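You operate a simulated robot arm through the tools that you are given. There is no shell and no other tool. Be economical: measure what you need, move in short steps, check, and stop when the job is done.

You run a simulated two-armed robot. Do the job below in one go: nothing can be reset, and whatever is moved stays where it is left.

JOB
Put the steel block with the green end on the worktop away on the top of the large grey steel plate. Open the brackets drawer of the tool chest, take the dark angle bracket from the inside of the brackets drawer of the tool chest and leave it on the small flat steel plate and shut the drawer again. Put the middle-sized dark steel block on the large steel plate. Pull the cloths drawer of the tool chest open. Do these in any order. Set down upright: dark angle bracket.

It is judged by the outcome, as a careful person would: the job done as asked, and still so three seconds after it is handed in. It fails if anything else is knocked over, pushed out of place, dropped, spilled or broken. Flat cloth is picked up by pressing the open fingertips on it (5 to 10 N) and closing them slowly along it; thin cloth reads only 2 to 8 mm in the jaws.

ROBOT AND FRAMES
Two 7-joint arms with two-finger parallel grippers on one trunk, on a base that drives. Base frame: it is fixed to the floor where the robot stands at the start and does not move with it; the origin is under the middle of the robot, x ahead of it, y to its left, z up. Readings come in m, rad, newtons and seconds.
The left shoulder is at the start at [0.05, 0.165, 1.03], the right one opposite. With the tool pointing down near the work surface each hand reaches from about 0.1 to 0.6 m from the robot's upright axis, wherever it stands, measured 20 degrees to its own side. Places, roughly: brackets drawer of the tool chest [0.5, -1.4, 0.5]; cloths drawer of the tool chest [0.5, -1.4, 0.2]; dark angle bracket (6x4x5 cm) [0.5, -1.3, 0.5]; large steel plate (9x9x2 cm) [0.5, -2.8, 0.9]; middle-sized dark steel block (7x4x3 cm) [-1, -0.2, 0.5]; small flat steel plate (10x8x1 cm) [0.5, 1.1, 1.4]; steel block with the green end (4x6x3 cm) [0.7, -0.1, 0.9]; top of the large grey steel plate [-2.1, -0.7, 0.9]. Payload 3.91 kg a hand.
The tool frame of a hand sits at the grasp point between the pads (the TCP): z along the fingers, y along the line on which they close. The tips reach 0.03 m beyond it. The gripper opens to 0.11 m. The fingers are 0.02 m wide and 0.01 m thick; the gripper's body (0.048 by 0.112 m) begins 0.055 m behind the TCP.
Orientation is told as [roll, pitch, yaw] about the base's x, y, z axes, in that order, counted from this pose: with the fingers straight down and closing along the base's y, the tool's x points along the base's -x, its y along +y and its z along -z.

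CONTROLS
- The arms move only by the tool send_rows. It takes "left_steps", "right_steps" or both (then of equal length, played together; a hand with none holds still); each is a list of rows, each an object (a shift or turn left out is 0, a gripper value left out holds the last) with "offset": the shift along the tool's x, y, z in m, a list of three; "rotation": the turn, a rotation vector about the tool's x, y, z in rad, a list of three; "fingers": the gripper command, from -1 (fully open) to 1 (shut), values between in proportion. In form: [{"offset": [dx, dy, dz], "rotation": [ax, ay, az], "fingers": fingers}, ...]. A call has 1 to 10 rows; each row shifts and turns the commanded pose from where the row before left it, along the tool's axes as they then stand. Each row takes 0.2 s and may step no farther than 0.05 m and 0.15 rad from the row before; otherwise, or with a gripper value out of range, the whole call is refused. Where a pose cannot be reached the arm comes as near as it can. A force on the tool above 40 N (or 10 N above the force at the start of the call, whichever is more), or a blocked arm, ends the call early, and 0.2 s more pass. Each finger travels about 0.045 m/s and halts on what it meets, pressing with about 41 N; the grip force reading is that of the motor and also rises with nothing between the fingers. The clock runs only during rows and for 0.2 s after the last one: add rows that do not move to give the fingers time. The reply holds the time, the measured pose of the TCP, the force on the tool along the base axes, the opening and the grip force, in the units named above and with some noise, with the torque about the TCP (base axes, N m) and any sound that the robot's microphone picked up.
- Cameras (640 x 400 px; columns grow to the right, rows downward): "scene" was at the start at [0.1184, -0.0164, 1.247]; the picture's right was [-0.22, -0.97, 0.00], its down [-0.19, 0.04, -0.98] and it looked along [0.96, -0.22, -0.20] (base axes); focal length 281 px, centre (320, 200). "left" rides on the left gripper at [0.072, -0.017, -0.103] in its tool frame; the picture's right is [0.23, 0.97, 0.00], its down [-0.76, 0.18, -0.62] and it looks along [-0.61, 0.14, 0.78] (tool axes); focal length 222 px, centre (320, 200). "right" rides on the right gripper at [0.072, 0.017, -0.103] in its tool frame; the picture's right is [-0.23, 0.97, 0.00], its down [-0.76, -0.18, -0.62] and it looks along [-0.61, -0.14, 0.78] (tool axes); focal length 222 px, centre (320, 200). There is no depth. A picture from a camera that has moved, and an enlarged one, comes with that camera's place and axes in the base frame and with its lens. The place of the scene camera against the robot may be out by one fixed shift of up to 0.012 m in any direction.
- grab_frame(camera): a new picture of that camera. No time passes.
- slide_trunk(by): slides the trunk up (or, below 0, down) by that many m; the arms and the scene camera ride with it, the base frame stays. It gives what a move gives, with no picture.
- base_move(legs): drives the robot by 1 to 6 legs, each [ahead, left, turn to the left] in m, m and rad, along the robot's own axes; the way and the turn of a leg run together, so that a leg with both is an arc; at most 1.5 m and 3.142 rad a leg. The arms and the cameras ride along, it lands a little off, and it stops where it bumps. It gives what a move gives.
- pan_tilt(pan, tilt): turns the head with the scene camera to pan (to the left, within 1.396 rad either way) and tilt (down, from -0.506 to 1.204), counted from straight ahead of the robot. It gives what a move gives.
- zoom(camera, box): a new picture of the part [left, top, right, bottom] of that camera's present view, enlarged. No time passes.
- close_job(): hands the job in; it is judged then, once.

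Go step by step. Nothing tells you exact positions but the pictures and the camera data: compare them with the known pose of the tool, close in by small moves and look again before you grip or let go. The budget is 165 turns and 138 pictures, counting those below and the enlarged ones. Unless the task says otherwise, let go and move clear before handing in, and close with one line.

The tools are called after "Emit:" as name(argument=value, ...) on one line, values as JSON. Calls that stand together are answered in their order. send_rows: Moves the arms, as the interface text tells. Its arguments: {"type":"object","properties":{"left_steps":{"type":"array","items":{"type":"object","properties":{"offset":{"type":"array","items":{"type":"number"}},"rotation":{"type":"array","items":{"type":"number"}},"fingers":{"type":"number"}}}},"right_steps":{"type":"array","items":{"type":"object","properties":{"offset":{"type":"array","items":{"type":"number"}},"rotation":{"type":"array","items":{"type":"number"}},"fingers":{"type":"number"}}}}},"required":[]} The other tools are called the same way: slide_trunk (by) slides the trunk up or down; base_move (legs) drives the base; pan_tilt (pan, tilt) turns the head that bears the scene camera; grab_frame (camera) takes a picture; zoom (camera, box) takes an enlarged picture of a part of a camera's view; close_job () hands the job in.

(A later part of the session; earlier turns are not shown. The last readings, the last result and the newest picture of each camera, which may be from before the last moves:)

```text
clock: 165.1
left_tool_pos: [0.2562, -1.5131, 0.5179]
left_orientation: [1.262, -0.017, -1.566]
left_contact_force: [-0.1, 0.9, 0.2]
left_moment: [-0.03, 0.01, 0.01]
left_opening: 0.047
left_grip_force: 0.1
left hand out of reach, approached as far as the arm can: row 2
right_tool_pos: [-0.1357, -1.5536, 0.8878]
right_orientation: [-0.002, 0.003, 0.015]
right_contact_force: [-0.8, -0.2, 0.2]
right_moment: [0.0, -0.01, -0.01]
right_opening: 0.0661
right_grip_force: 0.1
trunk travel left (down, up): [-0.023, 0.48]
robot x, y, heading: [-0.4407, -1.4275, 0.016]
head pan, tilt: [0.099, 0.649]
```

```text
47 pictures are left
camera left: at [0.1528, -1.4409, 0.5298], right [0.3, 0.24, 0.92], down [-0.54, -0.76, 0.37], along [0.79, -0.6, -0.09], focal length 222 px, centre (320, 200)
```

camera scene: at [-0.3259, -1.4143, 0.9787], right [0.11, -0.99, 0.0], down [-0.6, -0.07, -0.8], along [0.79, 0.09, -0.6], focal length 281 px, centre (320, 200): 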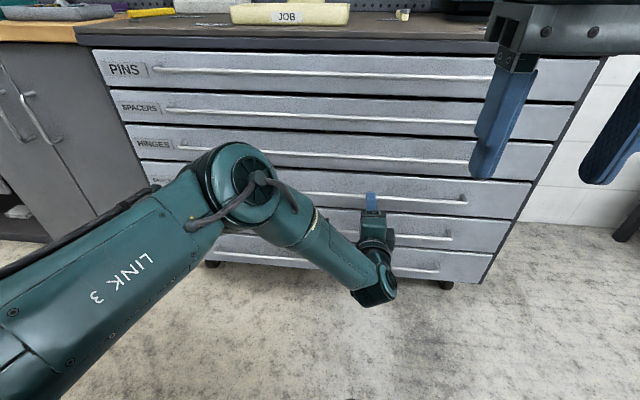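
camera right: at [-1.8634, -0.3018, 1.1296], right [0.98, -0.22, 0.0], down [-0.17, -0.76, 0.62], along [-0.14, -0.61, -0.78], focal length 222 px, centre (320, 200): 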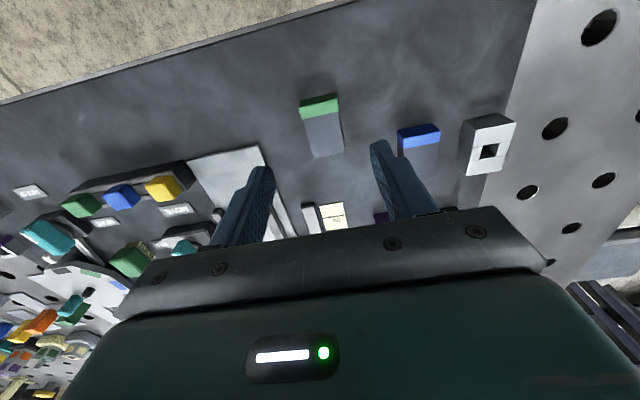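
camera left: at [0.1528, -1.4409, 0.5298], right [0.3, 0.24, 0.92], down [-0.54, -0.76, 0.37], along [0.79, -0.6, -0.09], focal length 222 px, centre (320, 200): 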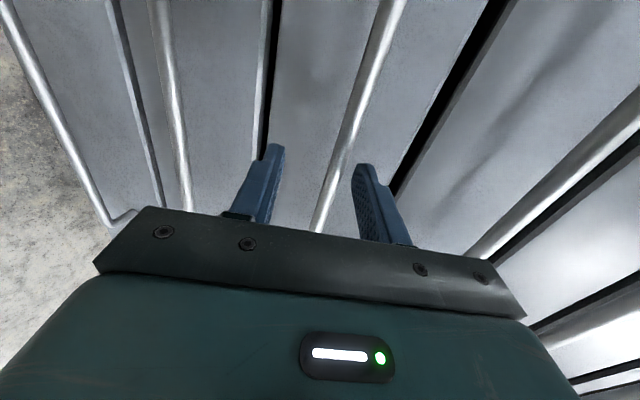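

Emit:
base_move(legs=[[0.03, 0, 0]])

Emit:
grab_frame(camera="left")

```text
clock: 165.9
left_tool_pos: [0.2849, -1.5124, 0.5181]
left_orientation: [1.26, -0.017, -1.564]
left_contact_force: [0.9, 0.8, -0.3]
left_moment: [0.01, -0.02, -0.01]
left_opening: 0.0468
left_grip_force: 0.1
right_tool_pos: [-0.1066, -1.5527, 0.8874]
right_orientation: [-0.001, 0.001, 0.014]
right_contact_force: [0.1, -0.4, 0.5]
right_moment: [0.0, 0.04, 0.04]
right_opening: 0.066
right_grip_force: 0.0
trunk travel left (down, up): [-0.023, 0.48]
robot x, y, heading: [-0.4067, -1.4306, 0.012]
head pan, tilt: [0.099, 0.649]
```

```text
46 pictures are left
camera left: at [0.1824, -1.4412, 0.53], right [0.3, 0.25, 0.92], down [-0.54, -0.76, 0.37], along [0.79, -0.6, -0.09], focal length 222 px, centre (320, 200)
```

left: 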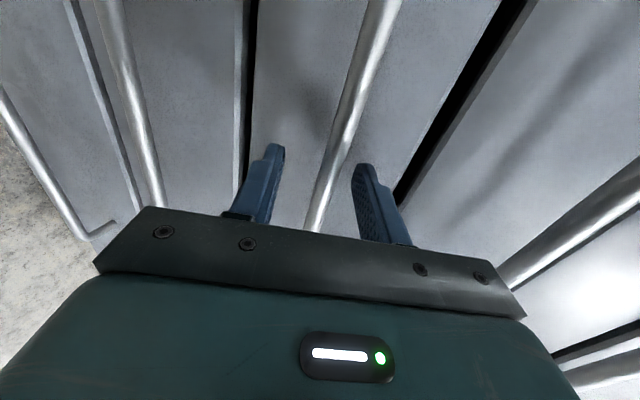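

Emit:
send_rows(left_steps=[{"fingers": 0.5}, {"fingers": 1}, {"fingers": 1}, {"fingers": 1}])

Emit:
grab_frame(camera="left")

```text
clock: 166.9
left_tool_pos: [0.2876, -1.5139, 0.5197]
left_orientation: [1.266, -0.014, -1.566]
left_contact_force: [8.3, -2.0, 13.1]
left_moment: [0.81, -0.09, -0.43]
left_opening: 0.012
left_grip_force: 44.9
right_tool_pos: [-0.1062, -1.5526, 0.8879]
right_orientation: [0.0, 0.0, 0.015]
right_contact_force: [0.5, 0.7, -0.2]
right_moment: [0.0, 0.01, 0.02]
right_opening: 0.0658
right_grip_force: 0.2
trunk travel left (down, up): [-0.023, 0.48]
robot x, y, heading: [-0.4099, -1.429, 0.013]
head pan, tilt: [0.099, 0.649]
```

```text
45 pictures are left
camera left: at [0.1833, -1.441, 0.5329], right [0.29, 0.24, 0.93], down [-0.54, -0.76, 0.37], along [0.79, -0.6, -0.09], focal length 222 px, centre (320, 200)
```

left: 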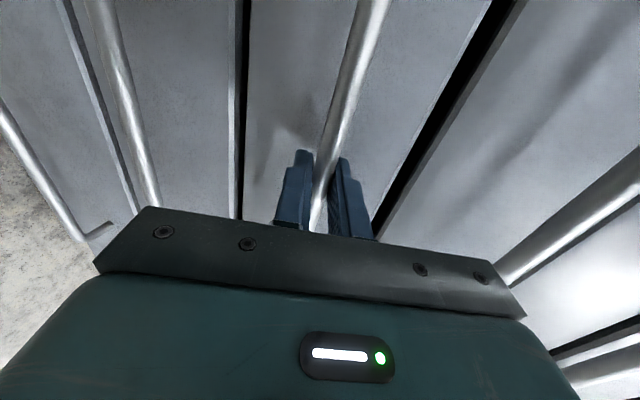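

Rod gripped (12 mm). I pull the drawer open by backing the base.

Emit:
base_move(legs=[[-0.33, 0, 0]])

Emit:
grab_frame(camera="scene")

```text
clock: 167.9
left_tool_pos: [0.2567, -1.5133, 0.5202]
left_orientation: [1.271, -0.009, -1.57]
left_contact_force: [-1.8, 0.5, 6.1]
left_moment: [0.77, 0.0, -0.08]
left_opening: 0.0117
left_grip_force: 44.7
right_tool_pos: [-0.1386, -1.5516, 0.889]
right_orientation: [0.0, -0.003, 0.009]
right_contact_force: [-0.5, -0.4, 0.3]
right_moment: [-0.03, -0.03, 0.03]
right_opening: 0.0657
right_grip_force: 0.0
trunk travel left (down, up): [-0.023, 0.48]
robot x, y, heading: [-0.4393, -1.424, 0.007]
head pan, tilt: [0.099, 0.649]
stopped in leg 1: the robot was blocked; the commanded pose is now the measured one
```

```text
44 pictures are left
camera scene: at [-0.3265, -1.4115, 0.9785], right [0.1, -0.99, 0.0], down [-0.6, -0.06, -0.8], along [0.79, 0.08, -0.6], focal length 281 px, centre (320, 200)
```

scene: 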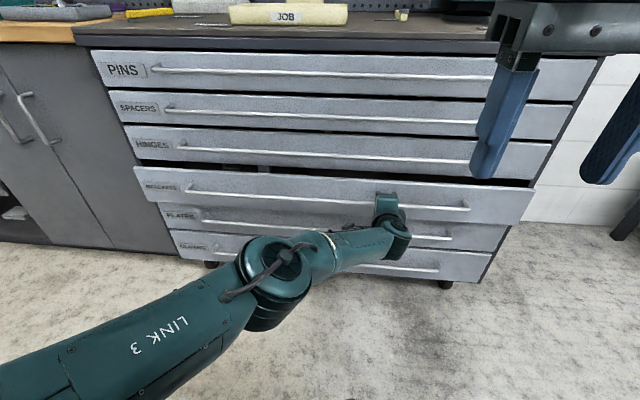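

Something behind blocks the base (a floor stand near [-0.8,-1.5]), so I pull on with the arm.

Emit:
send_rows(left_steps=[{"offset": [0, -0.012, -0.039]}, {"offset": [0, -0.012, -0.039]}, {"offset": [0, -0.012, -0.039]}])

Emit:
pan_tilt(pan=-1.39, tilt=0.8)

Emit:
grab_frame(camera="scene")

```text
clock: 168.7
left_tool_pos: [0.1321, -1.513, 0.5219]
left_orientation: [1.271, -0.013, -1.567]
left_contact_force: [-1.2, -3.7, 13.7]
left_moment: [1.0, -0.08, -0.12]
left_opening: 0.0119
left_grip_force: 45.1
right_tool_pos: [-0.1387, -1.5531, 0.8879]
right_orientation: [0.001, -0.004, 0.008]
right_contact_force: [-0.2, -0.1, -1.0]
right_moment: [-0.02, 0.02, -0.02]
right_opening: 0.066
right_grip_force: 0.1
trunk travel left (down, up): [-0.023, 0.48]
robot x, y, heading: [-0.4359, -1.4246, 0.002]
head pan, tilt: [0.099, 0.649]
```

```text
clock: 170.3
left_tool_pos: [0.1342, -1.5137, 0.521]
left_orientation: [1.27, -0.014, -1.566]
left_contact_force: [-6.1, -0.8, 22.8]
left_moment: [0.93, -0.14, 0.17]
left_opening: 0.012
left_grip_force: 44.8
right_tool_pos: [-0.1389, -1.5523, 0.8901]
right_orientation: [-0.001, -0.003, 0.007]
right_contact_force: [-0.4, -0.3, 0.5]
right_moment: [-0.05, -0.01, 0.01]
right_opening: 0.0659
right_grip_force: 0.0
trunk travel left (down, up): [-0.023, 0.48]
robot x, y, heading: [-0.4414, -1.4254, 0.002]
head pan, tilt: [-1.389, 0.799]
```

```text
43 pictures are left
camera scene: at [-0.399, -1.4996, 0.9663], right [-0.98, -0.19, 0.0], down [-0.13, 0.7, -0.7], along [0.13, -0.69, -0.72], focal length 281 px, centre (320, 200)
```

scene: 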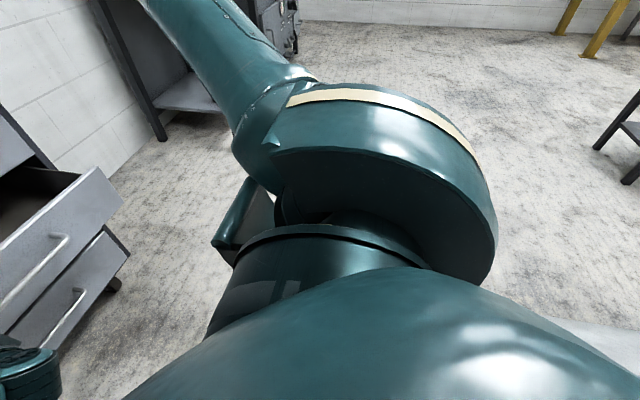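

Emit:
send_rows(left_steps=[{"offset": [0, -0.012, -0.039]}, {"offset": [0, -0.012, -0.039]}, {"offset": [0, -0.012, -0.039]}])

Emit:
pan_tilt(pan=0.1, tilt=0.75)

Emit:
grab_frame(camera="scene")

```text
clock: 171.1
left_tool_pos: [0.0094, -1.5133, 0.5201]
left_orientation: [1.27, -0.011, -1.564]
left_contact_force: [-5.2, 12.0, 24.3]
left_moment: [0.94, -0.11, -0.02]
left_opening: 0.0119
left_grip_force: 44.8
right_tool_pos: [-0.1388, -1.5508, 0.8895]
right_orientation: [-0.003, -0.004, 0.01]
right_contact_force: [-0.5, 0.0, 0.2]
right_moment: [0.0, 0.04, -0.02]
right_opening: 0.066
right_grip_force: 0.0
trunk travel left (down, up): [-0.023, 0.48]
robot x, y, heading: [-0.4385, -1.4233, 0.006]
head pan, tilt: [-1.389, 0.799]
```

```text
clock: 172.7
left_tool_pos: [0.0095, -1.5132, 0.522]
left_orientation: [1.273, -0.011, -1.564]
left_contact_force: [-7.2, 21.8, 16.8]
left_moment: [0.8, -0.08, -0.14]
left_opening: 0.0116
left_grip_force: 45.7
right_tool_pos: [-0.1398, -1.5514, 0.8901]
right_orientation: [0.0, -0.004, 0.009]
right_contact_force: [-0.4, 0.4, -0.7]
right_moment: [0.02, -0.02, 0.0]
right_opening: 0.0662
right_grip_force: 0.1
trunk travel left (down, up): [-0.023, 0.48]
robot x, y, heading: [-0.4403, -1.4286, 0.007]
head pan, tilt: [0.099, 0.75]
```

```text
42 pictures are left
camera scene: at [-0.331, -1.4112, 0.9703], right [0.1, -0.99, 0.0], down [-0.68, -0.07, -0.73], along [0.73, 0.07, -0.68], focal length 281 px, centre (320, 200)
```

scene: 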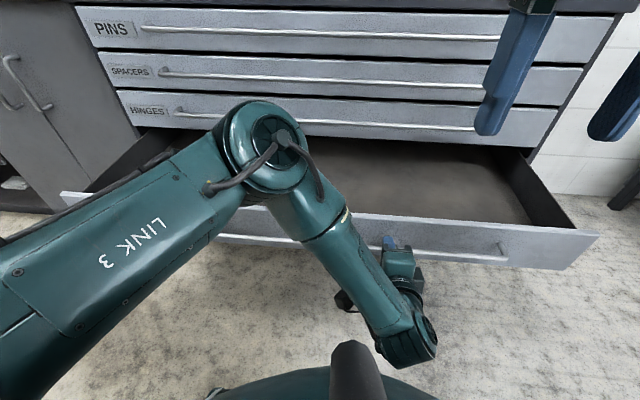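

Drawer open by about 28 cm. I release the handle and back the hand off.

Emit:
send_rows(left_steps=[{"fingers": 0.3}, {"fingers": 0}, {"fingers": 0}, {"offset": [0, -0.006, -0.019]}, {"offset": [0, -0.006, -0.019]}, {"offset": [0, -0.006, -0.019]}])

Emit:
send_rows(left_steps=[{"offset": [0, 0.04, 0]}, {"offset": [0, 0.04, 0]}, {"offset": [0, 0.04, 0]}, {"offset": [0, 0.04, 0]}, {"offset": [0, 0.04, 0]}])

Emit:
grab_frame(camera="scene")

```text
clock: 174.3
left_tool_pos: [-0.0087, -1.4975, 0.5373]
left_orientation: [1.343, -0.026, -1.483]
left_contact_force: [-0.1, -1.3, -0.6]
left_moment: [0.05, 0.02, 0.0]
left_opening: 0.055
left_grip_force: 0.0
right_tool_pos: [-0.1365, -1.5515, 0.8883]
right_orientation: [-0.001, -0.002, 0.008]
right_contact_force: [-0.2, 0.4, -0.4]
right_moment: [-0.02, 0.04, -0.02]
right_opening: 0.0659
right_grip_force: 0.2
trunk travel left (down, up): [-0.023, 0.48]
robot x, y, heading: [-0.4414, -1.4218, 0.004]
head pan, tilt: [0.099, 0.75]
stopped in row 6 (left hand): the arm was blocked; the commanded pose is now the measured one
```

```text
clock: 175.5
left_tool_pos: [0.0344, -1.4873, 0.7291]
left_orientation: [1.338, -0.024, -1.485]
left_contact_force: [-0.3, 1.0, -0.7]
left_moment: [0.03, 0.01, -0.03]
left_opening: 0.0549
left_grip_force: 0.0
right_tool_pos: [-0.1365, -1.5523, 0.8887]
right_orientation: [0.0, -0.001, 0.01]
right_contact_force: [0.8, -0.3, 0.1]
right_moment: [-0.01, 0.02, 0.02]
right_opening: 0.0659
right_grip_force: 0.1
trunk travel left (down, up): [-0.023, 0.48]
robot x, y, heading: [-0.4369, -1.425, -0.001]
head pan, tilt: [0.099, 0.75]
```

```text
41 pictures are left
camera scene: at [-0.3299, -1.4118, 0.9701], right [0.1, -0.99, 0.0], down [-0.68, -0.07, -0.73], along [0.73, 0.08, -0.68], focal length 281 px, centre (320, 200)
```

scene: 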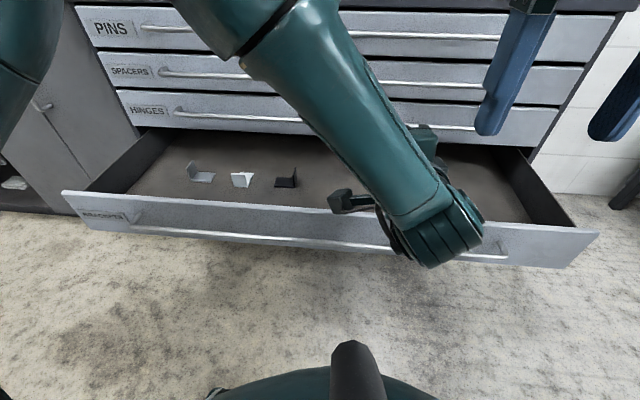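

Three brackets are in the drawer: grey, white and dark. I zoom in on the dark one.

Emit:
zoom(camera="scene", box=[180, 140, 340, 240])

```text
4.00 times, centred on (260, 190) of scene
camera zoom: at [-0.3299, -1.4118, 0.9701], right [0.1, -0.99, 0.0], down [-0.68, -0.07, -0.73], along [0.73, 0.08, -0.68], focal length 1126 px, centre (560, 240)
```

zoom: 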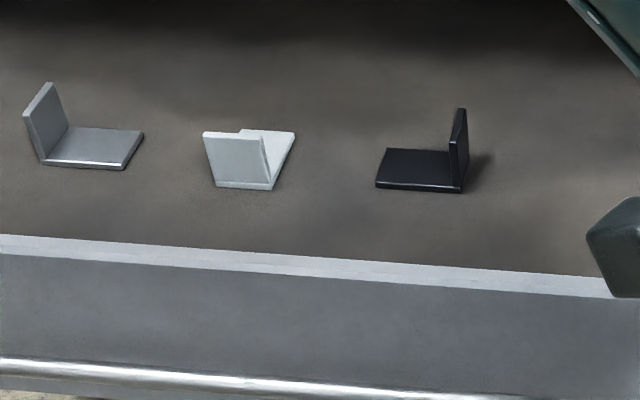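

The dark bracket stands with its base flat and its vertical leg at about [0.28,-1.275], too close under the upper handles. I'll open the drawer more: first shift the base left and see whether it can back up there.

Emit:
base_move(legs=[[0, 0.26, 0], [-0.15, 0, 0]])

Emit:
pan_tilt(pan=-0.2, tilt=0.75)

Emit:
grab_frame(camera="scene")

```text
clock: 178.2
left_tool_pos: [-0.0722, -1.1922, 0.7287]
left_orientation: [1.339, -0.027, -1.506]
left_contact_force: [-0.5, 0.6, 0.8]
left_moment: [-0.01, 0.02, -0.01]
left_opening: 0.0551
left_grip_force: 0.1
right_tool_pos: [-0.2458, -1.2521, 0.8884]
right_orientation: [-0.001, -0.001, -0.011]
right_contact_force: [0.6, 0.8, 0.2]
right_moment: [-0.02, 0.0, -0.01]
right_opening: 0.0659
right_grip_force: 0.1
trunk travel left (down, up): [-0.023, 0.48]
robot x, y, heading: [-0.5478, -1.1193, -0.008]
head pan, tilt: [0.099, 0.75]
stopped in leg 2: the robot was blocked; the commanded pose is now the measured one
```

```text
clock: 179.0
left_tool_pos: [-0.072, -1.1937, 0.7284]
left_orientation: [1.342, -0.027, -1.508]
left_contact_force: [0.5, -0.9, 0.1]
left_moment: [-0.01, 0.03, 0.02]
left_opening: 0.055
left_grip_force: 0.0
right_tool_pos: [-0.247, -1.2544, 0.8893]
right_orientation: [0.001, -0.002, -0.011]
right_contact_force: [-1.1, -0.1, 0.6]
right_moment: [0.02, -0.07, 0.03]
right_opening: 0.0663
right_grip_force: 0.0
trunk travel left (down, up): [-0.023, 0.48]
robot x, y, heading: [-0.546, -1.1195, -0.016]
head pan, tilt: [-0.201, 0.75]
```

```text
39 pictures are left
camera scene: at [-0.437, -1.1354, 0.9701], right [-0.22, -0.98, 0.0], down [-0.67, 0.15, -0.73], along [0.71, -0.16, -0.68], focal length 281 px, centre (320, 200)
```

scene: 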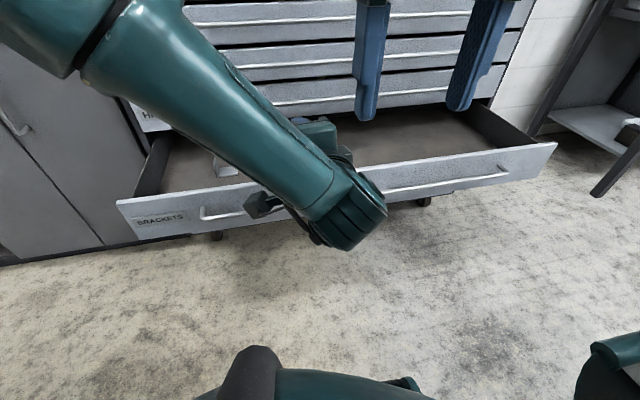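

Backed 10 cm more. I regrip the handle with the left hand to pull the drawer farther.

Emit:
send_rows(left_steps=[{"offset": [0, -0.0403, 0.0094], "fingers": 0}, {"offset": [0, -0.0403, 0.0094]}, {"offset": [0, -0.0403, 0.0094]}, {"offset": [0, -0.0403, 0.0094]}, {"offset": [0, -0.0403, 0.0094]}])

Emit:
grab_frame(camera="left")

```text
clock: 180.2
left_tool_pos: [-0.0694, -1.1999, 0.5237]
left_orientation: [1.343, -0.026, -1.512]
left_contact_force: [-0.4, -0.4, -0.2]
left_moment: [0.0, 0.01, -0.03]
left_opening: 0.055
left_grip_force: 0.1
right_tool_pos: [-0.2472, -1.2543, 0.8889]
right_orientation: [-0.001, 0.0, -0.011]
right_contact_force: [-1.0, -0.4, -0.8]
right_moment: [0.02, -0.05, -0.01]
right_opening: 0.0658
right_grip_force: 0.0
trunk travel left (down, up): [-0.023, 0.48]
robot x, y, heading: [-0.5497, -1.1204, -0.021]
head pan, tilt: [-0.201, 0.75]
```

```text
38 pictures are left
camera left: at [-0.1786, -1.1338, 0.5255], right [0.21, 0.26, 0.94], down [-0.52, -0.79, 0.33], along [0.83, -0.56, -0.02], focal length 222 px, centre (320, 200)
```

left: 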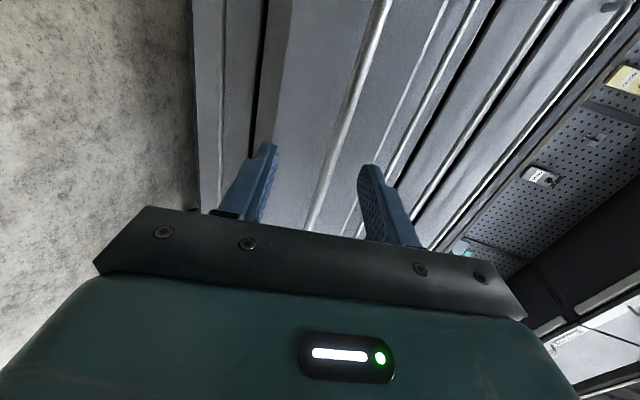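

Emit:
send_rows(left_steps=[{"offset": [0, 0.0083, 0.036]}, {"offset": [0, 0.0083, 0.036]}, {"fingers": 0.5}, {"fingers": 1}, {"fingers": 1}, {"fingers": 1}])

Emit:
grab_frame(camera="left")

```text
clock: 181.6
left_tool_pos: [0.0024, -1.1962, 0.5233]
left_orientation: [1.343, -0.022, -1.51]
left_contact_force: [3.7, -5.7, 1.1]
left_moment: [1.07, -0.23, 0.34]
left_opening: 0.0122
left_grip_force: 45.3
right_tool_pos: [-0.2472, -1.2547, 0.8886]
right_orientation: [-0.001, -0.005, -0.014]
right_contact_force: [-0.4, -1.1, 0.1]
right_moment: [0.06, -0.04, -0.01]
right_opening: 0.0657
right_grip_force: 0.2
trunk travel left (down, up): [-0.023, 0.48]
robot x, y, heading: [-0.546, -1.1194, -0.012]
head pan, tilt: [-0.201, 0.75]
```

```text
37 pictures are left
camera left: at [-0.1055, -1.13, 0.5267], right [0.2, 0.26, 0.94], down [-0.52, -0.79, 0.33], along [0.83, -0.56, -0.02], focal length 222 px, centre (320, 200)
```

left: 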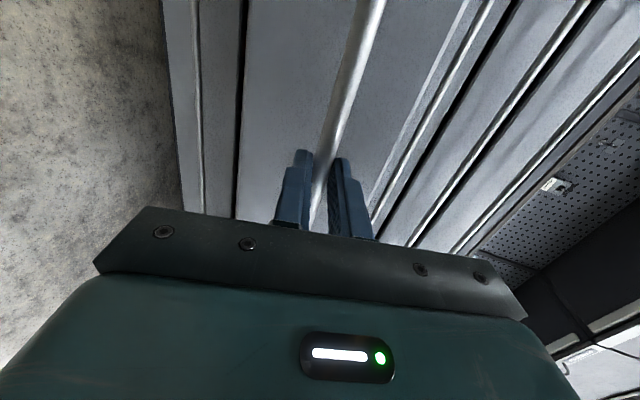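

Emit:
send_rows(left_steps=[{"offset": [0, -0.0084, -0.036]}, {"offset": [0, -0.0084, -0.036]}, {"offset": [0, -0.0084, -0.036]}])

```text
clock: 182.3
left_tool_pos: [-0.0593, -1.1962, 0.5246]
left_orientation: [1.351, -0.025, -1.504]
left_contact_force: [2.6, -1.6, -4.2]
left_moment: [0.97, 0.16, 0.32]
left_opening: 0.0119
left_grip_force: 44.6
right_tool_pos: [-0.2462, -1.2539, 0.8881]
right_orientation: [-0.002, -0.005, -0.017]
right_contact_force: [0.7, 0.5, -0.4]
right_moment: [-0.04, 0.0, 0.0]
right_opening: 0.066
right_grip_force: 0.0
trunk travel left (down, up): [-0.023, 0.48]
robot x, y, heading: [-0.5458, -1.1188, -0.021]
head pan, tilt: [-0.201, 0.75]
stopped in row 3 (left hand): the force on the tool passed its limit (the readings are from after the stop); the commanded pose is now the measured one
```

The drawer reached its stop (about 35 cm open). I release, back off and raise the left hand, then drive in for the right hand.

Emit:
send_rows(left_steps=[{"fingers": 0.3}, {"fingers": 0}, {"fingers": 0}, {"offset": [0, -0.004, -0.018]}, {"offset": [0, -0.004, -0.018]}, {"offset": [0, -0.004, -0.018]}])

Emit:
send_rows(left_steps=[{"offset": [0, 0.04, 0]}, {"offset": [0, 0.04, 0]}, {"offset": [0, 0.04, 0]}, {"offset": [0, 0.04, 0]}, {"offset": [0, 0.04, 0]}, {"offset": [0, 0.04, 0]}, {"offset": [0.03, 0.02, 0]}, {"offset": [0.03, 0.02, 0]}])

Emit:
grab_frame(camera="scene")

```text
clock: 183.7
left_tool_pos: [-0.1131, -1.1992, 0.5259]
left_orientation: [1.356, -0.028, -1.504]
left_contact_force: [-0.2, 0.2, 0.3]
left_moment: [0.0, -0.04, 0.0]
left_opening: 0.0551
left_grip_force: 0.1
right_tool_pos: [-0.2475, -1.2543, 0.8899]
right_orientation: [0.0, -0.001, -0.016]
right_contact_force: [0.9, 0.2, 0.2]
right_moment: [0.01, 0.03, -0.02]
right_opening: 0.0661
right_grip_force: 0.1
trunk travel left (down, up): [-0.023, 0.48]
robot x, y, heading: [-0.5447, -1.1187, -0.024]
head pan, tilt: [-0.201, 0.75]
```

```text
clock: 185.5
left_tool_pos: [-0.0603, -1.1323, 0.7961]
left_orientation: [1.353, -0.026, -1.508]
left_contact_force: [0.5, -1.0, 0.4]
left_moment: [0.03, 0.01, 0.05]
left_opening: 0.0551
left_grip_force: 0.1
right_tool_pos: [-0.2472, -1.2564, 0.89]
right_orientation: [0.002, -0.004, -0.017]
right_contact_force: [-0.5, 0.1, -0.6]
right_moment: [0.06, -0.01, -0.02]
right_opening: 0.066
right_grip_force: 0.0
trunk travel left (down, up): [-0.023, 0.48]
robot x, y, heading: [-0.5497, -1.1222, -0.025]
head pan, tilt: [-0.201, 0.75]
```

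```text
36 pictures are left
camera scene: at [-0.4372, -1.1356, 0.9701], right [-0.22, -0.97, 0.0], down [-0.66, 0.15, -0.73], along [0.71, -0.16, -0.68], focal length 281 px, centre (320, 200)
```

scene: 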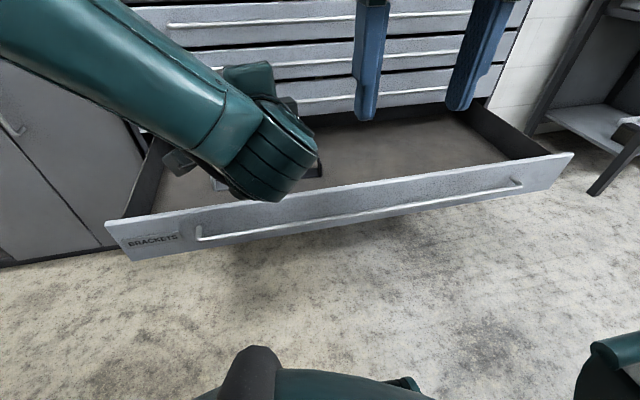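

Emit:
base_move(legs=[[0.18, 0.03, 0.025]])

Emit:
send_rows(right_steps=[{"offset": [-0.04, 0, 0], "fingers": -0.3}, {"offset": [-0.045, -0.01, 0]}, {"offset": [-0.045, -0.01, 0]}, {"offset": [-0.045, -0.01, 0.02]}, {"offset": [-0.03, 0, 0.04]}, {"offset": [0, 0, 0.045]}])

Emit:
grab_frame(camera="right")

Emit:
grab_frame(camera="scene")

```text
clock: 187.0
left_tool_pos: [0.12, -1.0895, 0.7962]
left_orientation: [1.353, -0.028, -1.48]
left_contact_force: [0.5, 1.2, 0.1]
left_moment: [0.0, -0.03, 0.01]
left_opening: 0.0548
left_grip_force: 0.0
right_tool_pos: [-0.0638, -1.2189, 0.8887]
right_orientation: [0.0, -0.003, 0.009]
right_contact_force: [-0.3, 0.1, -0.5]
right_moment: [0.01, -0.01, -0.03]
right_opening: 0.066
right_grip_force: 0.0
trunk travel left (down, up): [-0.023, 0.48]
robot x, y, heading: [-0.3673, -1.0932, 0.004]
head pan, tilt: [-0.201, 0.75]
```

```text
refused: row 4 steps farther than a row can; nothing moved
```

```text
35 pictures are left
camera right: at [-0.1366, -1.2034, 0.9937], right [0.22, 0.98, 0.0], down [0.76, -0.17, 0.63], along [0.61, -0.14, -0.78], focal length 222 px, centre (320, 200)
```

right: 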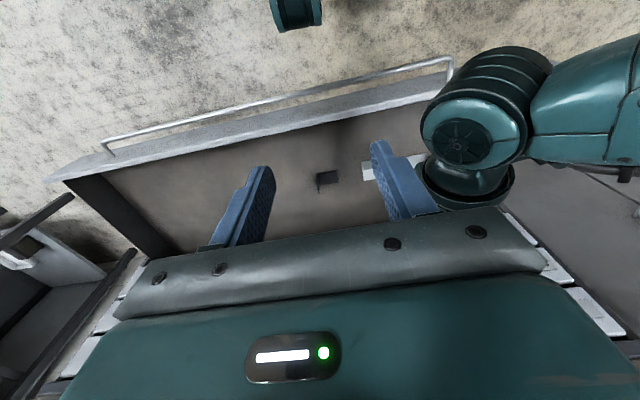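

```text
34 pictures are left
camera scene: at [-0.2574, -1.1041, 0.9701], right [-0.19, -0.98, 0.0], down [-0.67, 0.13, -0.73], along [0.72, -0.14, -0.68], focal length 281 px, centre (320, 200)
```

scene: 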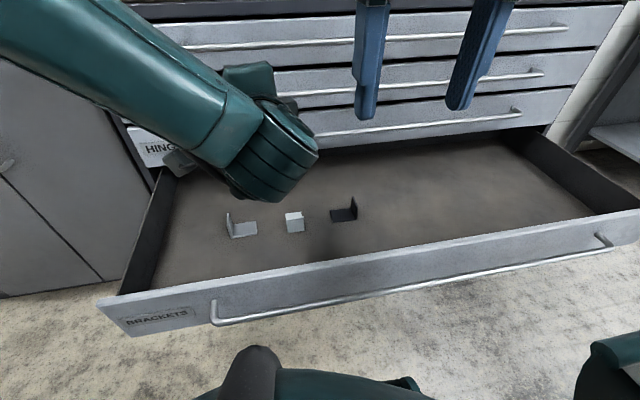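

Emit:
send_rows(right_steps=[{"offset": [-0.045, -0.012, 0], "fingers": -0.3}, {"offset": [-0.045, -0.012, 0]}, {"offset": [-0.045, -0.012, 0]}, {"offset": [-0.045, -0.01, 0]}, {"offset": [-0.04, -0.008, 0]}, {"offset": [0, 0, 0.045]}, {"offset": [0, 0, 0.045]}, {"offset": [0, 0, 0.04]}])

Emit:
zoom(camera="right", box=[220, 60, 420, 210])

Emit:
zoom(camera="scene", box=[260, 110, 420, 250])

```text
clock: 188.8
left_tool_pos: [0.1194, -1.0897, 0.797]
left_orientation: [1.354, -0.03, -1.478]
left_contact_force: [0.0, 0.2, 0.2]
left_moment: [-0.01, -0.04, 0.06]
left_opening: 0.055
left_grip_force: 0.0
right_tool_pos: [0.1571, -1.2682, 0.761]
right_orientation: [0.001, -0.002, 0.011]
right_contact_force: [0.5, 0.1, -0.3]
right_moment: [-0.01, -0.01, -0.03]
right_opening: 0.0714
right_grip_force: 0.1
trunk travel left (down, up): [-0.023, 0.48]
robot x, y, heading: [-0.3658, -1.0948, 0.01]
head pan, tilt: [-0.201, 0.75]
```

```text
2.67 times, centred on (320, 135) of right
camera zoom: at [0.0841, -1.2532, 0.8644], right [0.22, 0.98, 0.0], down [0.76, -0.17, 0.63], along [0.61, -0.14, -0.78], focal length 592 px, centre (320, 373)
```

zoom: 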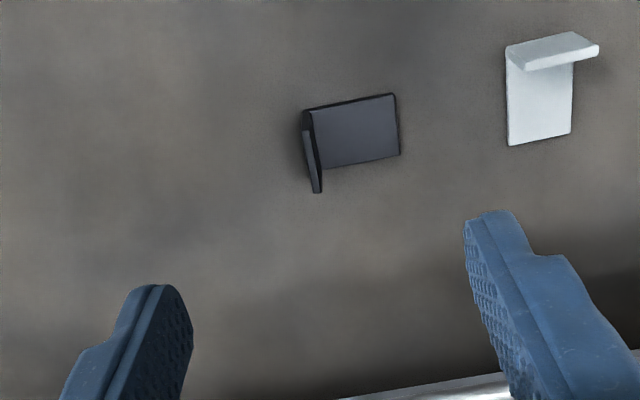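

```text
2.86 times, centred on (340, 180) of scene
camera zoom: at [-0.2574, -1.1041, 0.9702], right [-0.19, -0.98, 0.0], down [-0.67, 0.13, -0.73], along [0.72, -0.14, -0.68], focal length 804 px, centre (263, 257)
```

zoom: 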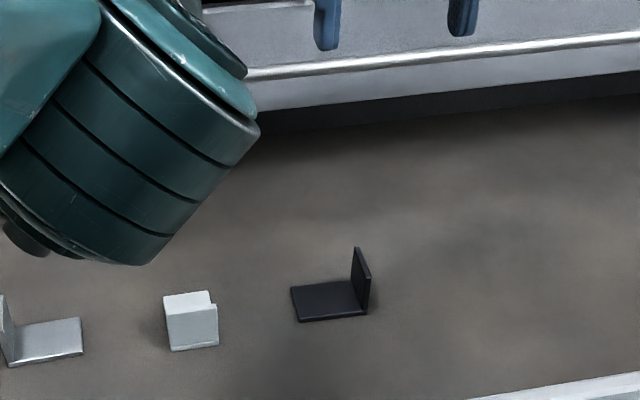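

Bracket's vertical leg: x 0.18–0.22, y≈-1.283, floor z≈0.473, top ≈0.52. I lower over it.

Emit:
send_rows(right_steps=[{"offset": [-0.042, -0.015, 0]}, {"offset": [0, 0, 0.045]}, {"offset": [0, 0, 0.045]}, {"offset": [0, 0, 0.045]}, {"offset": [0, 0, 0.045]}, {"offset": [0, 0, 0.025]}])

Emit:
grab_frame(camera="right")

Emit:
zoom(camera="scene", box=[260, 130, 420, 250])

```text
clock: 190.2
left_tool_pos: [0.1191, -1.0894, 0.7963]
left_orientation: [1.356, -0.028, -1.478]
left_contact_force: [-0.4, 0.7, 1.1]
left_moment: [0.03, -0.01, 0.0]
left_opening: 0.055
left_grip_force: 0.1
right_tool_pos: [0.2, -1.2839, 0.5545]
right_orientation: [0.0, -0.003, 0.011]
right_contact_force: [0.7, 0.6, 0.6]
right_moment: [-0.02, -0.04, -0.03]
right_opening: 0.0716
right_grip_force: 0.0
trunk travel left (down, up): [-0.023, 0.48]
robot x, y, heading: [-0.3695, -1.0918, 0.007]
head pan, tilt: [-0.201, 0.75]
```

```text
31 pictures are left
camera right: at [0.1273, -1.2689, 0.6592], right [0.22, 0.98, 0.0], down [0.76, -0.17, 0.63], along [0.61, -0.14, -0.78], focal length 222 px, centre (320, 200)
```

right: 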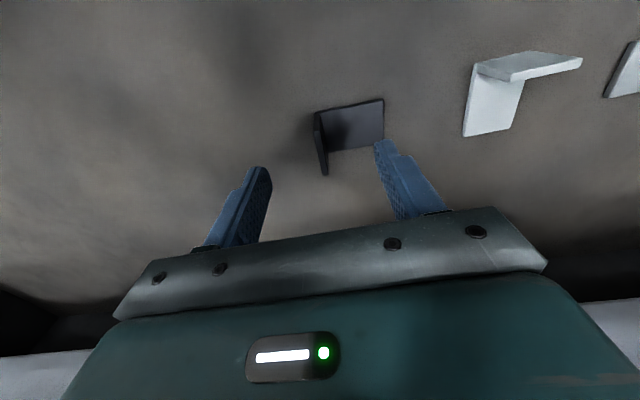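

```text
3.33 times, centred on (340, 190) of scene
camera zoom: at [-0.2574, -1.1041, 0.9701], right [-0.19, -0.98, 0.0], down [-0.67, 0.13, -0.73], along [0.72, -0.14, -0.68], focal length 938 px, centre (253, 233)
```

zoom: 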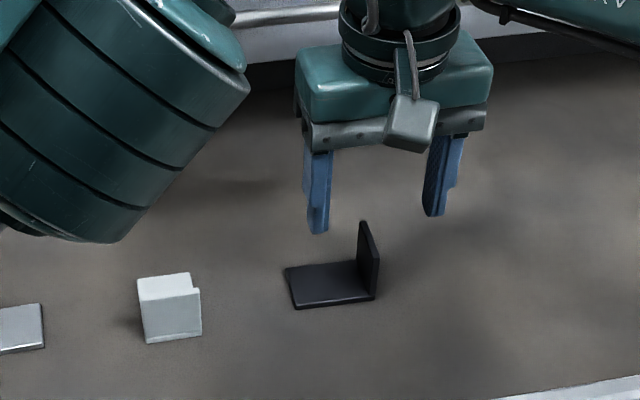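

Emit:
send_rows(right_steps=[{"offset": [0, 0.001, 0.02]}, {"offset": [0, 0, 0.016]}, {"fingers": 0.3}, {"fingers": 0.8}, {"fingers": 1}, {"fingers": 1}, {"fingers": 1}])

Emit:
zoom(camera="right", box=[240, 60, 440, 210])

```text
clock: 191.8
left_tool_pos: [0.119, -1.0891, 0.796]
left_orientation: [1.354, -0.027, -1.478]
left_contact_force: [-0.1, 0.2, 0.0]
left_moment: [-0.03, -0.01, 0.0]
left_opening: 0.055
left_grip_force: 0.0
right_tool_pos: [0.2013, -1.2854, 0.5195]
right_orientation: [0.0, -0.004, 0.009]
right_contact_force: [-0.2, 0.6, 0.4]
right_moment: [0.04, 0.0, 0.06]
right_opening: 0.0057
right_grip_force: 39.6
trunk travel left (down, up): [-0.023, 0.48]
robot x, y, heading: [-0.3667, -1.0907, 0.008]
head pan, tilt: [-0.201, 0.75]
```

```text
2.67 times, centred on (340, 135) of right
camera zoom: at [0.1283, -1.2688, 0.6237], right [0.22, 0.98, 0.0], down [0.76, -0.17, 0.63], along [0.61, -0.14, -0.78], focal length 592 px, centre (267, 373)
```

zoom: 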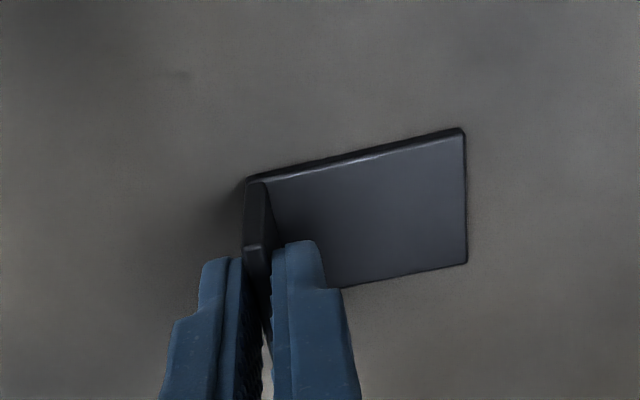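

The leg is gripped (5.7 mm). I lift it straight out.

Emit:
send_rows(right_steps=[{"offset": [0, 0, -0.02]}, {"offset": [0, 0, -0.04]}, {"offset": [0, 0, -0.045]}, {"offset": [0, 0, -0.045]}, {"offset": [0, 0, -0.045]}, {"offset": [0, 0, -0.045]}, {"offset": [0, 0, -0.045]}, {"offset": [0.03, -0.005, -0.03]}, {"offset": [0.045, -0.005, 0]}, {"offset": [0.045, 0, 0]}])

Emit:
grab_frame(camera="right")

```text
clock: 194.0
left_tool_pos: [0.1188, -1.0905, 0.796]
left_orientation: [1.354, -0.028, -1.478]
left_contact_force: [0.2, 0.2, -0.7]
left_moment: [0.0, 0.01, 0.03]
left_opening: 0.055
left_grip_force: 0.0
right_tool_pos: [0.0785, -1.295, 0.8363]
right_orientation: [0.0, -0.004, 0.007]
right_contact_force: [-0.8, 0.0, -1.6]
right_moment: [-0.04, 0.05, -0.04]
right_opening: 0.0054
right_grip_force: 40.8
trunk travel left (down, up): [-0.023, 0.48]
robot x, y, heading: [-0.3649, -1.0947, 0.006]
head pan, tilt: [-0.201, 0.75]
```

```text
28 pictures are left
camera right: at [0.0068, -1.2784, 0.9392], right [0.22, 0.98, 0.0], down [0.76, -0.17, 0.63], along [0.61, -0.14, -0.78], focal length 222 px, centre (320, 200)
```

right: 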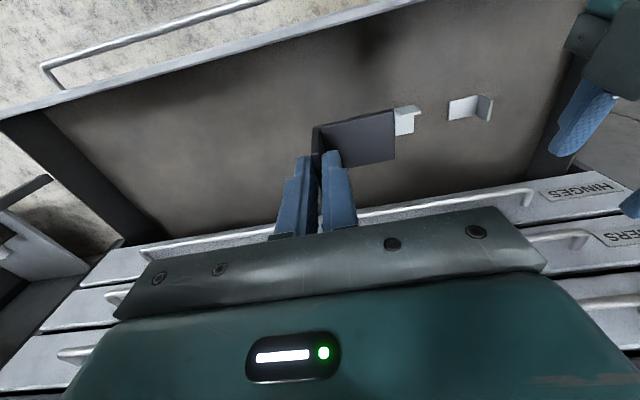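

Bracket in the right hand. Now I close the drawer: back up, regrip its handle with the left hand and push by driving forward.

Emit:
send_rows(right_steps=[{"offset": [0.045, 0, -0.01]}, {"offset": [0.045, 0, -0.01]}])

Emit:
base_move(legs=[[-0.178, -0.02, 0]])

Emit:
send_rows(left_steps=[{"offset": [0, -0.011, -0.045]}, {"offset": [-0.0085, -0.039, 0.007]}, {"offset": [-0.0085, -0.039, 0.007]}, {"offset": [-0.0085, -0.039, 0.007]}, {"offset": [-0.0085, -0.039, 0.007]}, {"offset": [-0.0085, -0.039, 0.007]}, {"offset": [-0.0085, -0.039, 0.007]}, {"offset": [0, -0.03, 0.007]}])

Emit:
grab_frame(camera="left")

```text
clock: 194.6
left_tool_pos: [0.1186, -1.0897, 0.7958]
left_orientation: [1.356, -0.03, -1.478]
left_contact_force: [-0.7, 0.8, -0.3]
left_moment: [-0.04, 0.0, 0.0]
left_opening: 0.0551
left_grip_force: 0.1
right_tool_pos: [-0.0113, -1.2939, 0.8529]
right_orientation: [-0.001, -0.002, 0.011]
right_contact_force: [1.0, -0.2, -2.1]
right_moment: [-0.04, 0.03, 0.01]
right_opening: 0.0055
right_grip_force: 41.4
trunk travel left (down, up): [-0.023, 0.48]
robot x, y, heading: [-0.3683, -1.0925, 0.01]
head pan, tilt: [-0.201, 0.75]
```

```text
clock: 196.2
left_tool_pos: [-0.0597, -1.1101, 0.7957]
left_orientation: [1.355, -0.026, -1.478]
left_contact_force: [0.5, 0.1, 0.2]
left_moment: [0.01, -0.01, 0.0]
left_opening: 0.0552
left_grip_force: 0.1
right_tool_pos: [-0.1905, -1.3146, 0.8525]
right_orientation: [-0.002, -0.003, 0.01]
right_contact_force: [-0.2, 0.1, -1.9]
right_moment: [-0.05, 0.01, 0.01]
right_opening: 0.0051
right_grip_force: 40.7
trunk travel left (down, up): [-0.023, 0.48]
robot x, y, heading: [-0.5408, -1.1135, 0.009]
head pan, tilt: [-0.201, 0.75]
stopped in leg 1: the robot was blocked; the commanded pose is now the measured one
```

```text
clock: 198.1
left_tool_pos: [-0.1095, -1.1709, 0.5285]
left_orientation: [1.355, -0.028, -1.477]
left_contact_force: [0.3, 0.2, -0.4]
left_moment: [-0.03, 0.02, 0.0]
left_opening: 0.055
left_grip_force: 0.0
right_tool_pos: [-0.1903, -1.3132, 0.8527]
right_orientation: [0.0, -0.004, 0.011]
right_contact_force: [-0.1, 0.2, -2.9]
right_moment: [-0.01, -0.02, 0.03]
right_opening: 0.0055
right_grip_force: 41.1
trunk travel left (down, up): [-0.023, 0.48]
robot x, y, heading: [-0.5468, -1.1135, 0.0]
head pan, tilt: [-0.201, 0.75]
```

```text
27 pictures are left
camera left: at [-0.2194, -1.108, 0.5282], right [0.19, 0.27, 0.94], down [-0.5, -0.8, 0.33], along [0.85, -0.53, -0.01], focal length 222 px, centre (320, 200)
```

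left: 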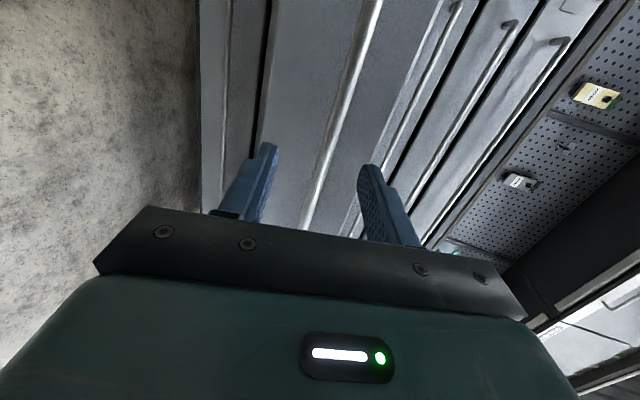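

Emit:
send_rows(left_steps=[{"offset": [0, 0.0055, 0.0245]}, {"offset": [0, 0.0045, 0.0245]}, {"fingers": 0.5}, {"fingers": 1}, {"fingers": 1}, {"fingers": 1}])

Emit:
base_move(legs=[[0.35, 0, 0]])

Emit:
grab_frame(camera="scene")

```text
clock: 199.4
left_tool_pos: [-0.0595, -1.1682, 0.5249]
left_orientation: [1.346, -0.023, -1.479]
left_contact_force: [1.2, -1.1, -18.1]
left_moment: [0.68, 0.4, -0.31]
left_opening: 0.0123
left_grip_force: 45.1
right_tool_pos: [-0.1904, -1.3148, 0.8499]
right_orientation: [0.002, -0.002, 0.009]
right_contact_force: [0.6, 0.3, -2.2]
right_moment: [-0.02, 0.0, -0.02]
right_opening: 0.0055
right_grip_force: 40.9
trunk travel left (down, up): [-0.023, 0.48]
robot x, y, heading: [-0.5421, -1.1109, 0.006]
head pan, tilt: [-0.201, 0.75]
```

```text
clock: 201.6
left_tool_pos: [0.2746, -1.1693, 0.5232]
left_orientation: [1.341, -0.017, -1.483]
left_contact_force: [3.2, -2.4, -4.1]
left_moment: [0.98, 0.1, 0.02]
left_opening: 0.0122
left_grip_force: 45.4
right_tool_pos: [0.1459, -1.3141, 0.8507]
right_orientation: [-0.003, 0.001, 0.007]
right_contact_force: [0.2, -0.1, -2.0]
right_moment: [-0.01, -0.01, -0.02]
right_opening: 0.0056
right_grip_force: 41.0
trunk travel left (down, up): [-0.023, 0.48]
robot x, y, heading: [-0.2075, -1.1133, -0.0]
head pan, tilt: [-0.201, 0.75]
stopped in leg 1: the force on the tool passed its limit (the readings are from after the stop); the commanded pose is now the measured one
```

```text
26 pictures are left
camera scene: at [-0.0984, -1.1241, 0.9701], right [-0.2, -0.98, 0.0], down [-0.67, 0.14, -0.73], along [0.72, -0.15, -0.68], focal length 281 px, centre (320, 200)
```

scene: 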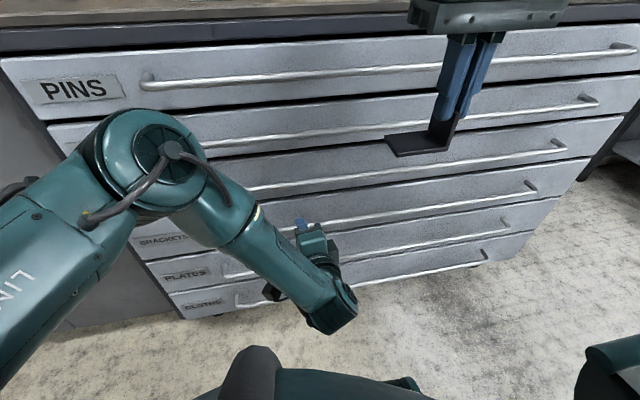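

Almost shut; I push a last centimetre with the arm.

Emit:
send_rows(left_steps=[{"offset": [0, 0.002, 0.008]}, {"offset": [0, 0.001, 0.005]}])

Emit:
zoom(camera="scene", box=[360, 110, 640, 290])

```text
clock: 202.1
left_tool_pos: [0.276, -1.1704, 0.5241]
left_orientation: [1.339, -0.013, -1.487]
left_contact_force: [-9.8, 4.3, 12.4]
left_moment: [0.97, -0.18, -0.5]
left_opening: 0.012
left_grip_force: 45.3
right_tool_pos: [0.1439, -1.3131, 0.8527]
right_orientation: [-0.003, -0.002, 0.006]
right_contact_force: [-0.5, -0.4, -2.1]
right_moment: [-0.05, 0.01, -0.03]
right_opening: 0.0052
right_grip_force: 41.0
trunk travel left (down, up): [-0.023, 0.48]
robot x, y, heading: [-0.2113, -1.1098, 0.004]
head pan, tilt: [-0.201, 0.75]
stopped in row 2 (left hand): the force on the tool passed its limit (the readings are from after the stop); the commanded pose is now the measured one
```

```text
2.22 times, centred on (500, 200) of scene
camera zoom: at [-0.1005, -1.1236, 0.9706], right [-0.2, -0.98, 0.0], down [-0.67, 0.14, -0.73], along [0.72, -0.15, -0.68], focal length 625 px, centre (-80, 200)
```

zoom: 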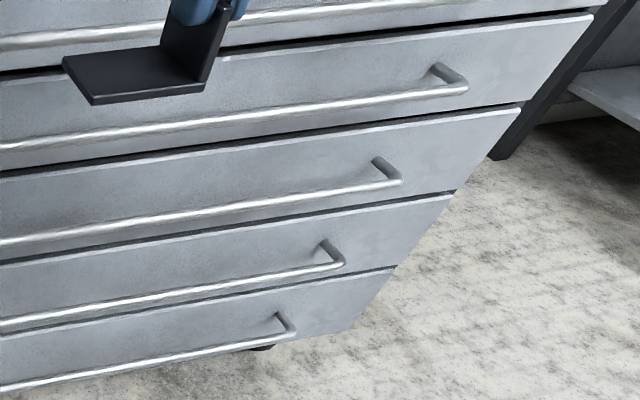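

The brackets drawer is shut. I release, back off, tilt the hand more and lower it to the cloths handle (z≈0.27).

Emit:
send_rows(left_steps=[{"fingers": 0.3}, {"fingers": 0}, {"fingers": 0}, {"offset": [0, -0.004, -0.02]}, {"offset": [0, -0.004, -0.02]}, {"offset": [0, -0.004, -0.02]}])

Emit:
base_move(legs=[[-0.07, 0, 0]])

Emit:
send_rows(left_steps=[{"rotation": [0.12, 0, 0]}, {"rotation": [0.12, 0, 0]}, {"rotation": [0.12, 0, 0], "fingers": 0.3}, {"offset": [0, -0.03, 0.0196]}, {"offset": [0, -0.03, 0.0196]}, {"offset": [0, -0.03, 0.0196]}, {"offset": [0, -0.03, 0.0196]}, {"offset": [0, -0.03, 0.0196]}, {"offset": [0, -0.03, 0.0196]}])

Emit:
grab_frame(camera="left")

```text
clock: 203.5
left_tool_pos: [0.2237, -1.1687, 0.5263]
left_orientation: [1.347, -0.02, -1.471]
left_contact_force: [-0.5, -0.3, -0.4]
left_moment: [-0.05, 0.01, -0.03]
left_opening: 0.0549
left_grip_force: 0.0
right_tool_pos: [0.1467, -1.3139, 0.8502]
right_orientation: [-0.002, 0.0, 0.006]
right_contact_force: [0.9, -0.5, -2.2]
right_moment: [-0.02, 0.04, 0.03]
right_opening: 0.0053
right_grip_force: 40.7
trunk travel left (down, up): [-0.023, 0.48]
robot x, y, heading: [-0.207, -1.1082, -0.001]
head pan, tilt: [-0.201, 0.75]
```

```text
clock: 204.5
left_tool_pos: [0.1551, -1.1684, 0.5254]
left_orientation: [1.346, -0.02, -1.47]
left_contact_force: [-0.3, 0.6, -1.3]
left_moment: [0.01, -0.01, -0.01]
left_opening: 0.0549
left_grip_force: 0.1
right_tool_pos: [0.0774, -1.3128, 0.8499]
right_orientation: [-0.001, 0.001, 0.01]
right_contact_force: [-0.3, 0.0, -1.6]
right_moment: [-0.04, 0.02, 0.0]
right_opening: 0.0053
right_grip_force: 41.4
trunk travel left (down, up): [-0.023, 0.48]
robot x, y, heading: [-0.2782, -1.1112, 0.005]
head pan, tilt: [-0.201, 0.75]
```

```text
clock: 206.7
left_tool_pos: [0.2109, -1.1678, 0.3468]
left_orientation: [1.097, -0.052, -1.421]
left_contact_force: [0.0, 1.0, 0.0]
left_moment: [0.01, 0.02, 0.0]
left_opening: 0.0384
left_grip_force: 0.0
right_tool_pos: [0.0765, -1.3145, 0.8455]
right_orientation: [-0.003, 0.002, 0.006]
right_contact_force: [-0.3, 0.0, -2.5]
right_moment: [-0.05, 0.0, 0.0]
right_opening: 0.0053
right_grip_force: 41.0
trunk travel left (down, up): [-0.023, 0.48]
robot x, y, heading: [-0.2735, -1.1085, -0.0]
head pan, tilt: [-0.201, 0.75]
stopped in row 9 (left hand): the arm was blocked; the commanded pose is now the measured one
```

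```text
24 pictures are left
camera left: at [0.1023, -1.1101, 0.3736], right [0.4, 0.34, 0.85], down [-0.36, -0.8, 0.48], along [0.84, -0.5, -0.2], focal length 222 px, centre (320, 200)
```

left: 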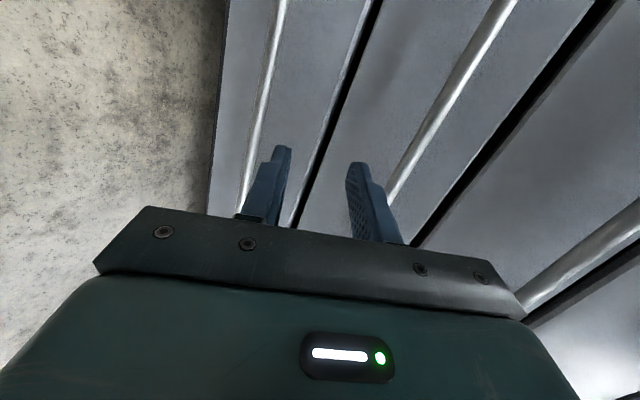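

I back the base a little, tilt the hand more steeply and come at the cloths rod (z≈0.25) from above.

Emit:
send_rows(left_steps=[{"offset": [0, 0.02, 0]}, {"rotation": [0.12, 0, 0]}, {"rotation": [0.12, 0, 0]}, {"rotation": [0.12, 0, 0]}, {"rotation": [0.1, 0, 0]}])

Emit:
base_move(legs=[[-0.08, 0, 0]])

Emit:
send_rows(left_steps=[{"offset": [0, 0.012, 0.03]}, {"offset": [0, 0.012, 0.03]}, {"offset": [0, 0.012, 0.03]}, {"offset": [0, 0.012, 0.03]}])

Emit:
grab_frame(camera="left")

```text
clock: 207.9
left_tool_pos: [0.2188, -1.1673, 0.3691]
left_orientation: [0.632, -0.052, -1.422]
left_contact_force: [0.0, 0.3, 0.6]
left_moment: [0.02, 0.0, -0.03]
left_opening: 0.0384
left_grip_force: 0.0
right_tool_pos: [0.0753, -1.3145, 0.8502]
right_orientation: [-0.003, -0.001, 0.007]
right_contact_force: [0.1, 0.2, -2.4]
right_moment: [-0.05, 0.05, -0.01]
right_opening: 0.0052
right_grip_force: 40.7
trunk travel left (down, up): [-0.023, 0.48]
robot x, y, heading: [-0.2778, -1.1124, 0.006]
head pan, tilt: [-0.201, 0.75]
```

```text
clock: 208.9
left_tool_pos: [0.1394, -1.1686, 0.3679]
left_orientation: [0.634, -0.053, -1.424]
left_contact_force: [0.2, 0.0, -0.3]
left_moment: [-0.03, 0.02, 0.01]
left_opening: 0.0384
left_grip_force: 0.1
right_tool_pos: [-0.004, -1.3145, 0.8508]
right_orientation: [-0.001, 0.002, 0.006]
right_contact_force: [0.1, -0.8, -2.1]
right_moment: [-0.04, 0.0, -0.01]
right_opening: 0.0052
right_grip_force: 40.9
trunk travel left (down, up): [-0.023, 0.48]
robot x, y, heading: [-0.3577, -1.1119, 0.003]
head pan, tilt: [-0.201, 0.75]
```

```text
clock: 209.9
left_tool_pos: [0.2197, -1.16, 0.3166]
left_orientation: [0.635, -0.055, -1.427]
left_contact_force: [0.5, -0.4, -0.9]
left_moment: [-0.01, 0.0, -0.01]
left_opening: 0.0385
left_grip_force: 0.0
left hand out of reach, approached as far as the arm can: row 4
right_tool_pos: [-0.0031, -1.3149, 0.8509]
right_orientation: [-0.001, 0.002, 0.007]
right_contact_force: [0.2, -0.5, -2.1]
right_moment: [-0.02, 0.0, 0.01]
right_opening: 0.0054
right_grip_force: 41.5
trunk travel left (down, up): [-0.023, 0.48]
robot x, y, heading: [-0.3547, -1.1116, 0.003]
head pan, tilt: [-0.201, 0.75]
```

```text
23 pictures are left
camera left: at [0.1352, -1.0951, 0.385], right [0.74, 0.37, 0.56], down [-0.12, -0.75, 0.65], along [0.66, -0.54, -0.51], focal length 222 px, centre (320, 200)
```

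left: 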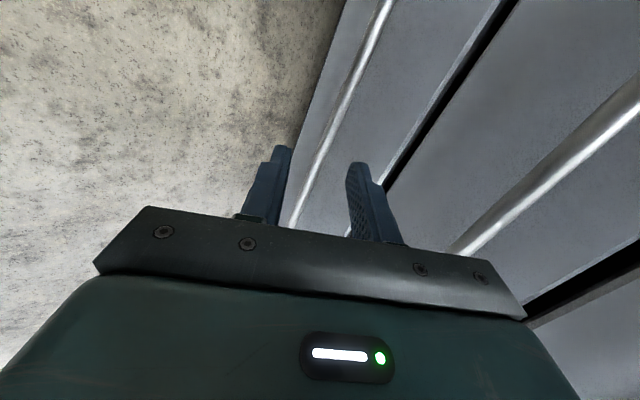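

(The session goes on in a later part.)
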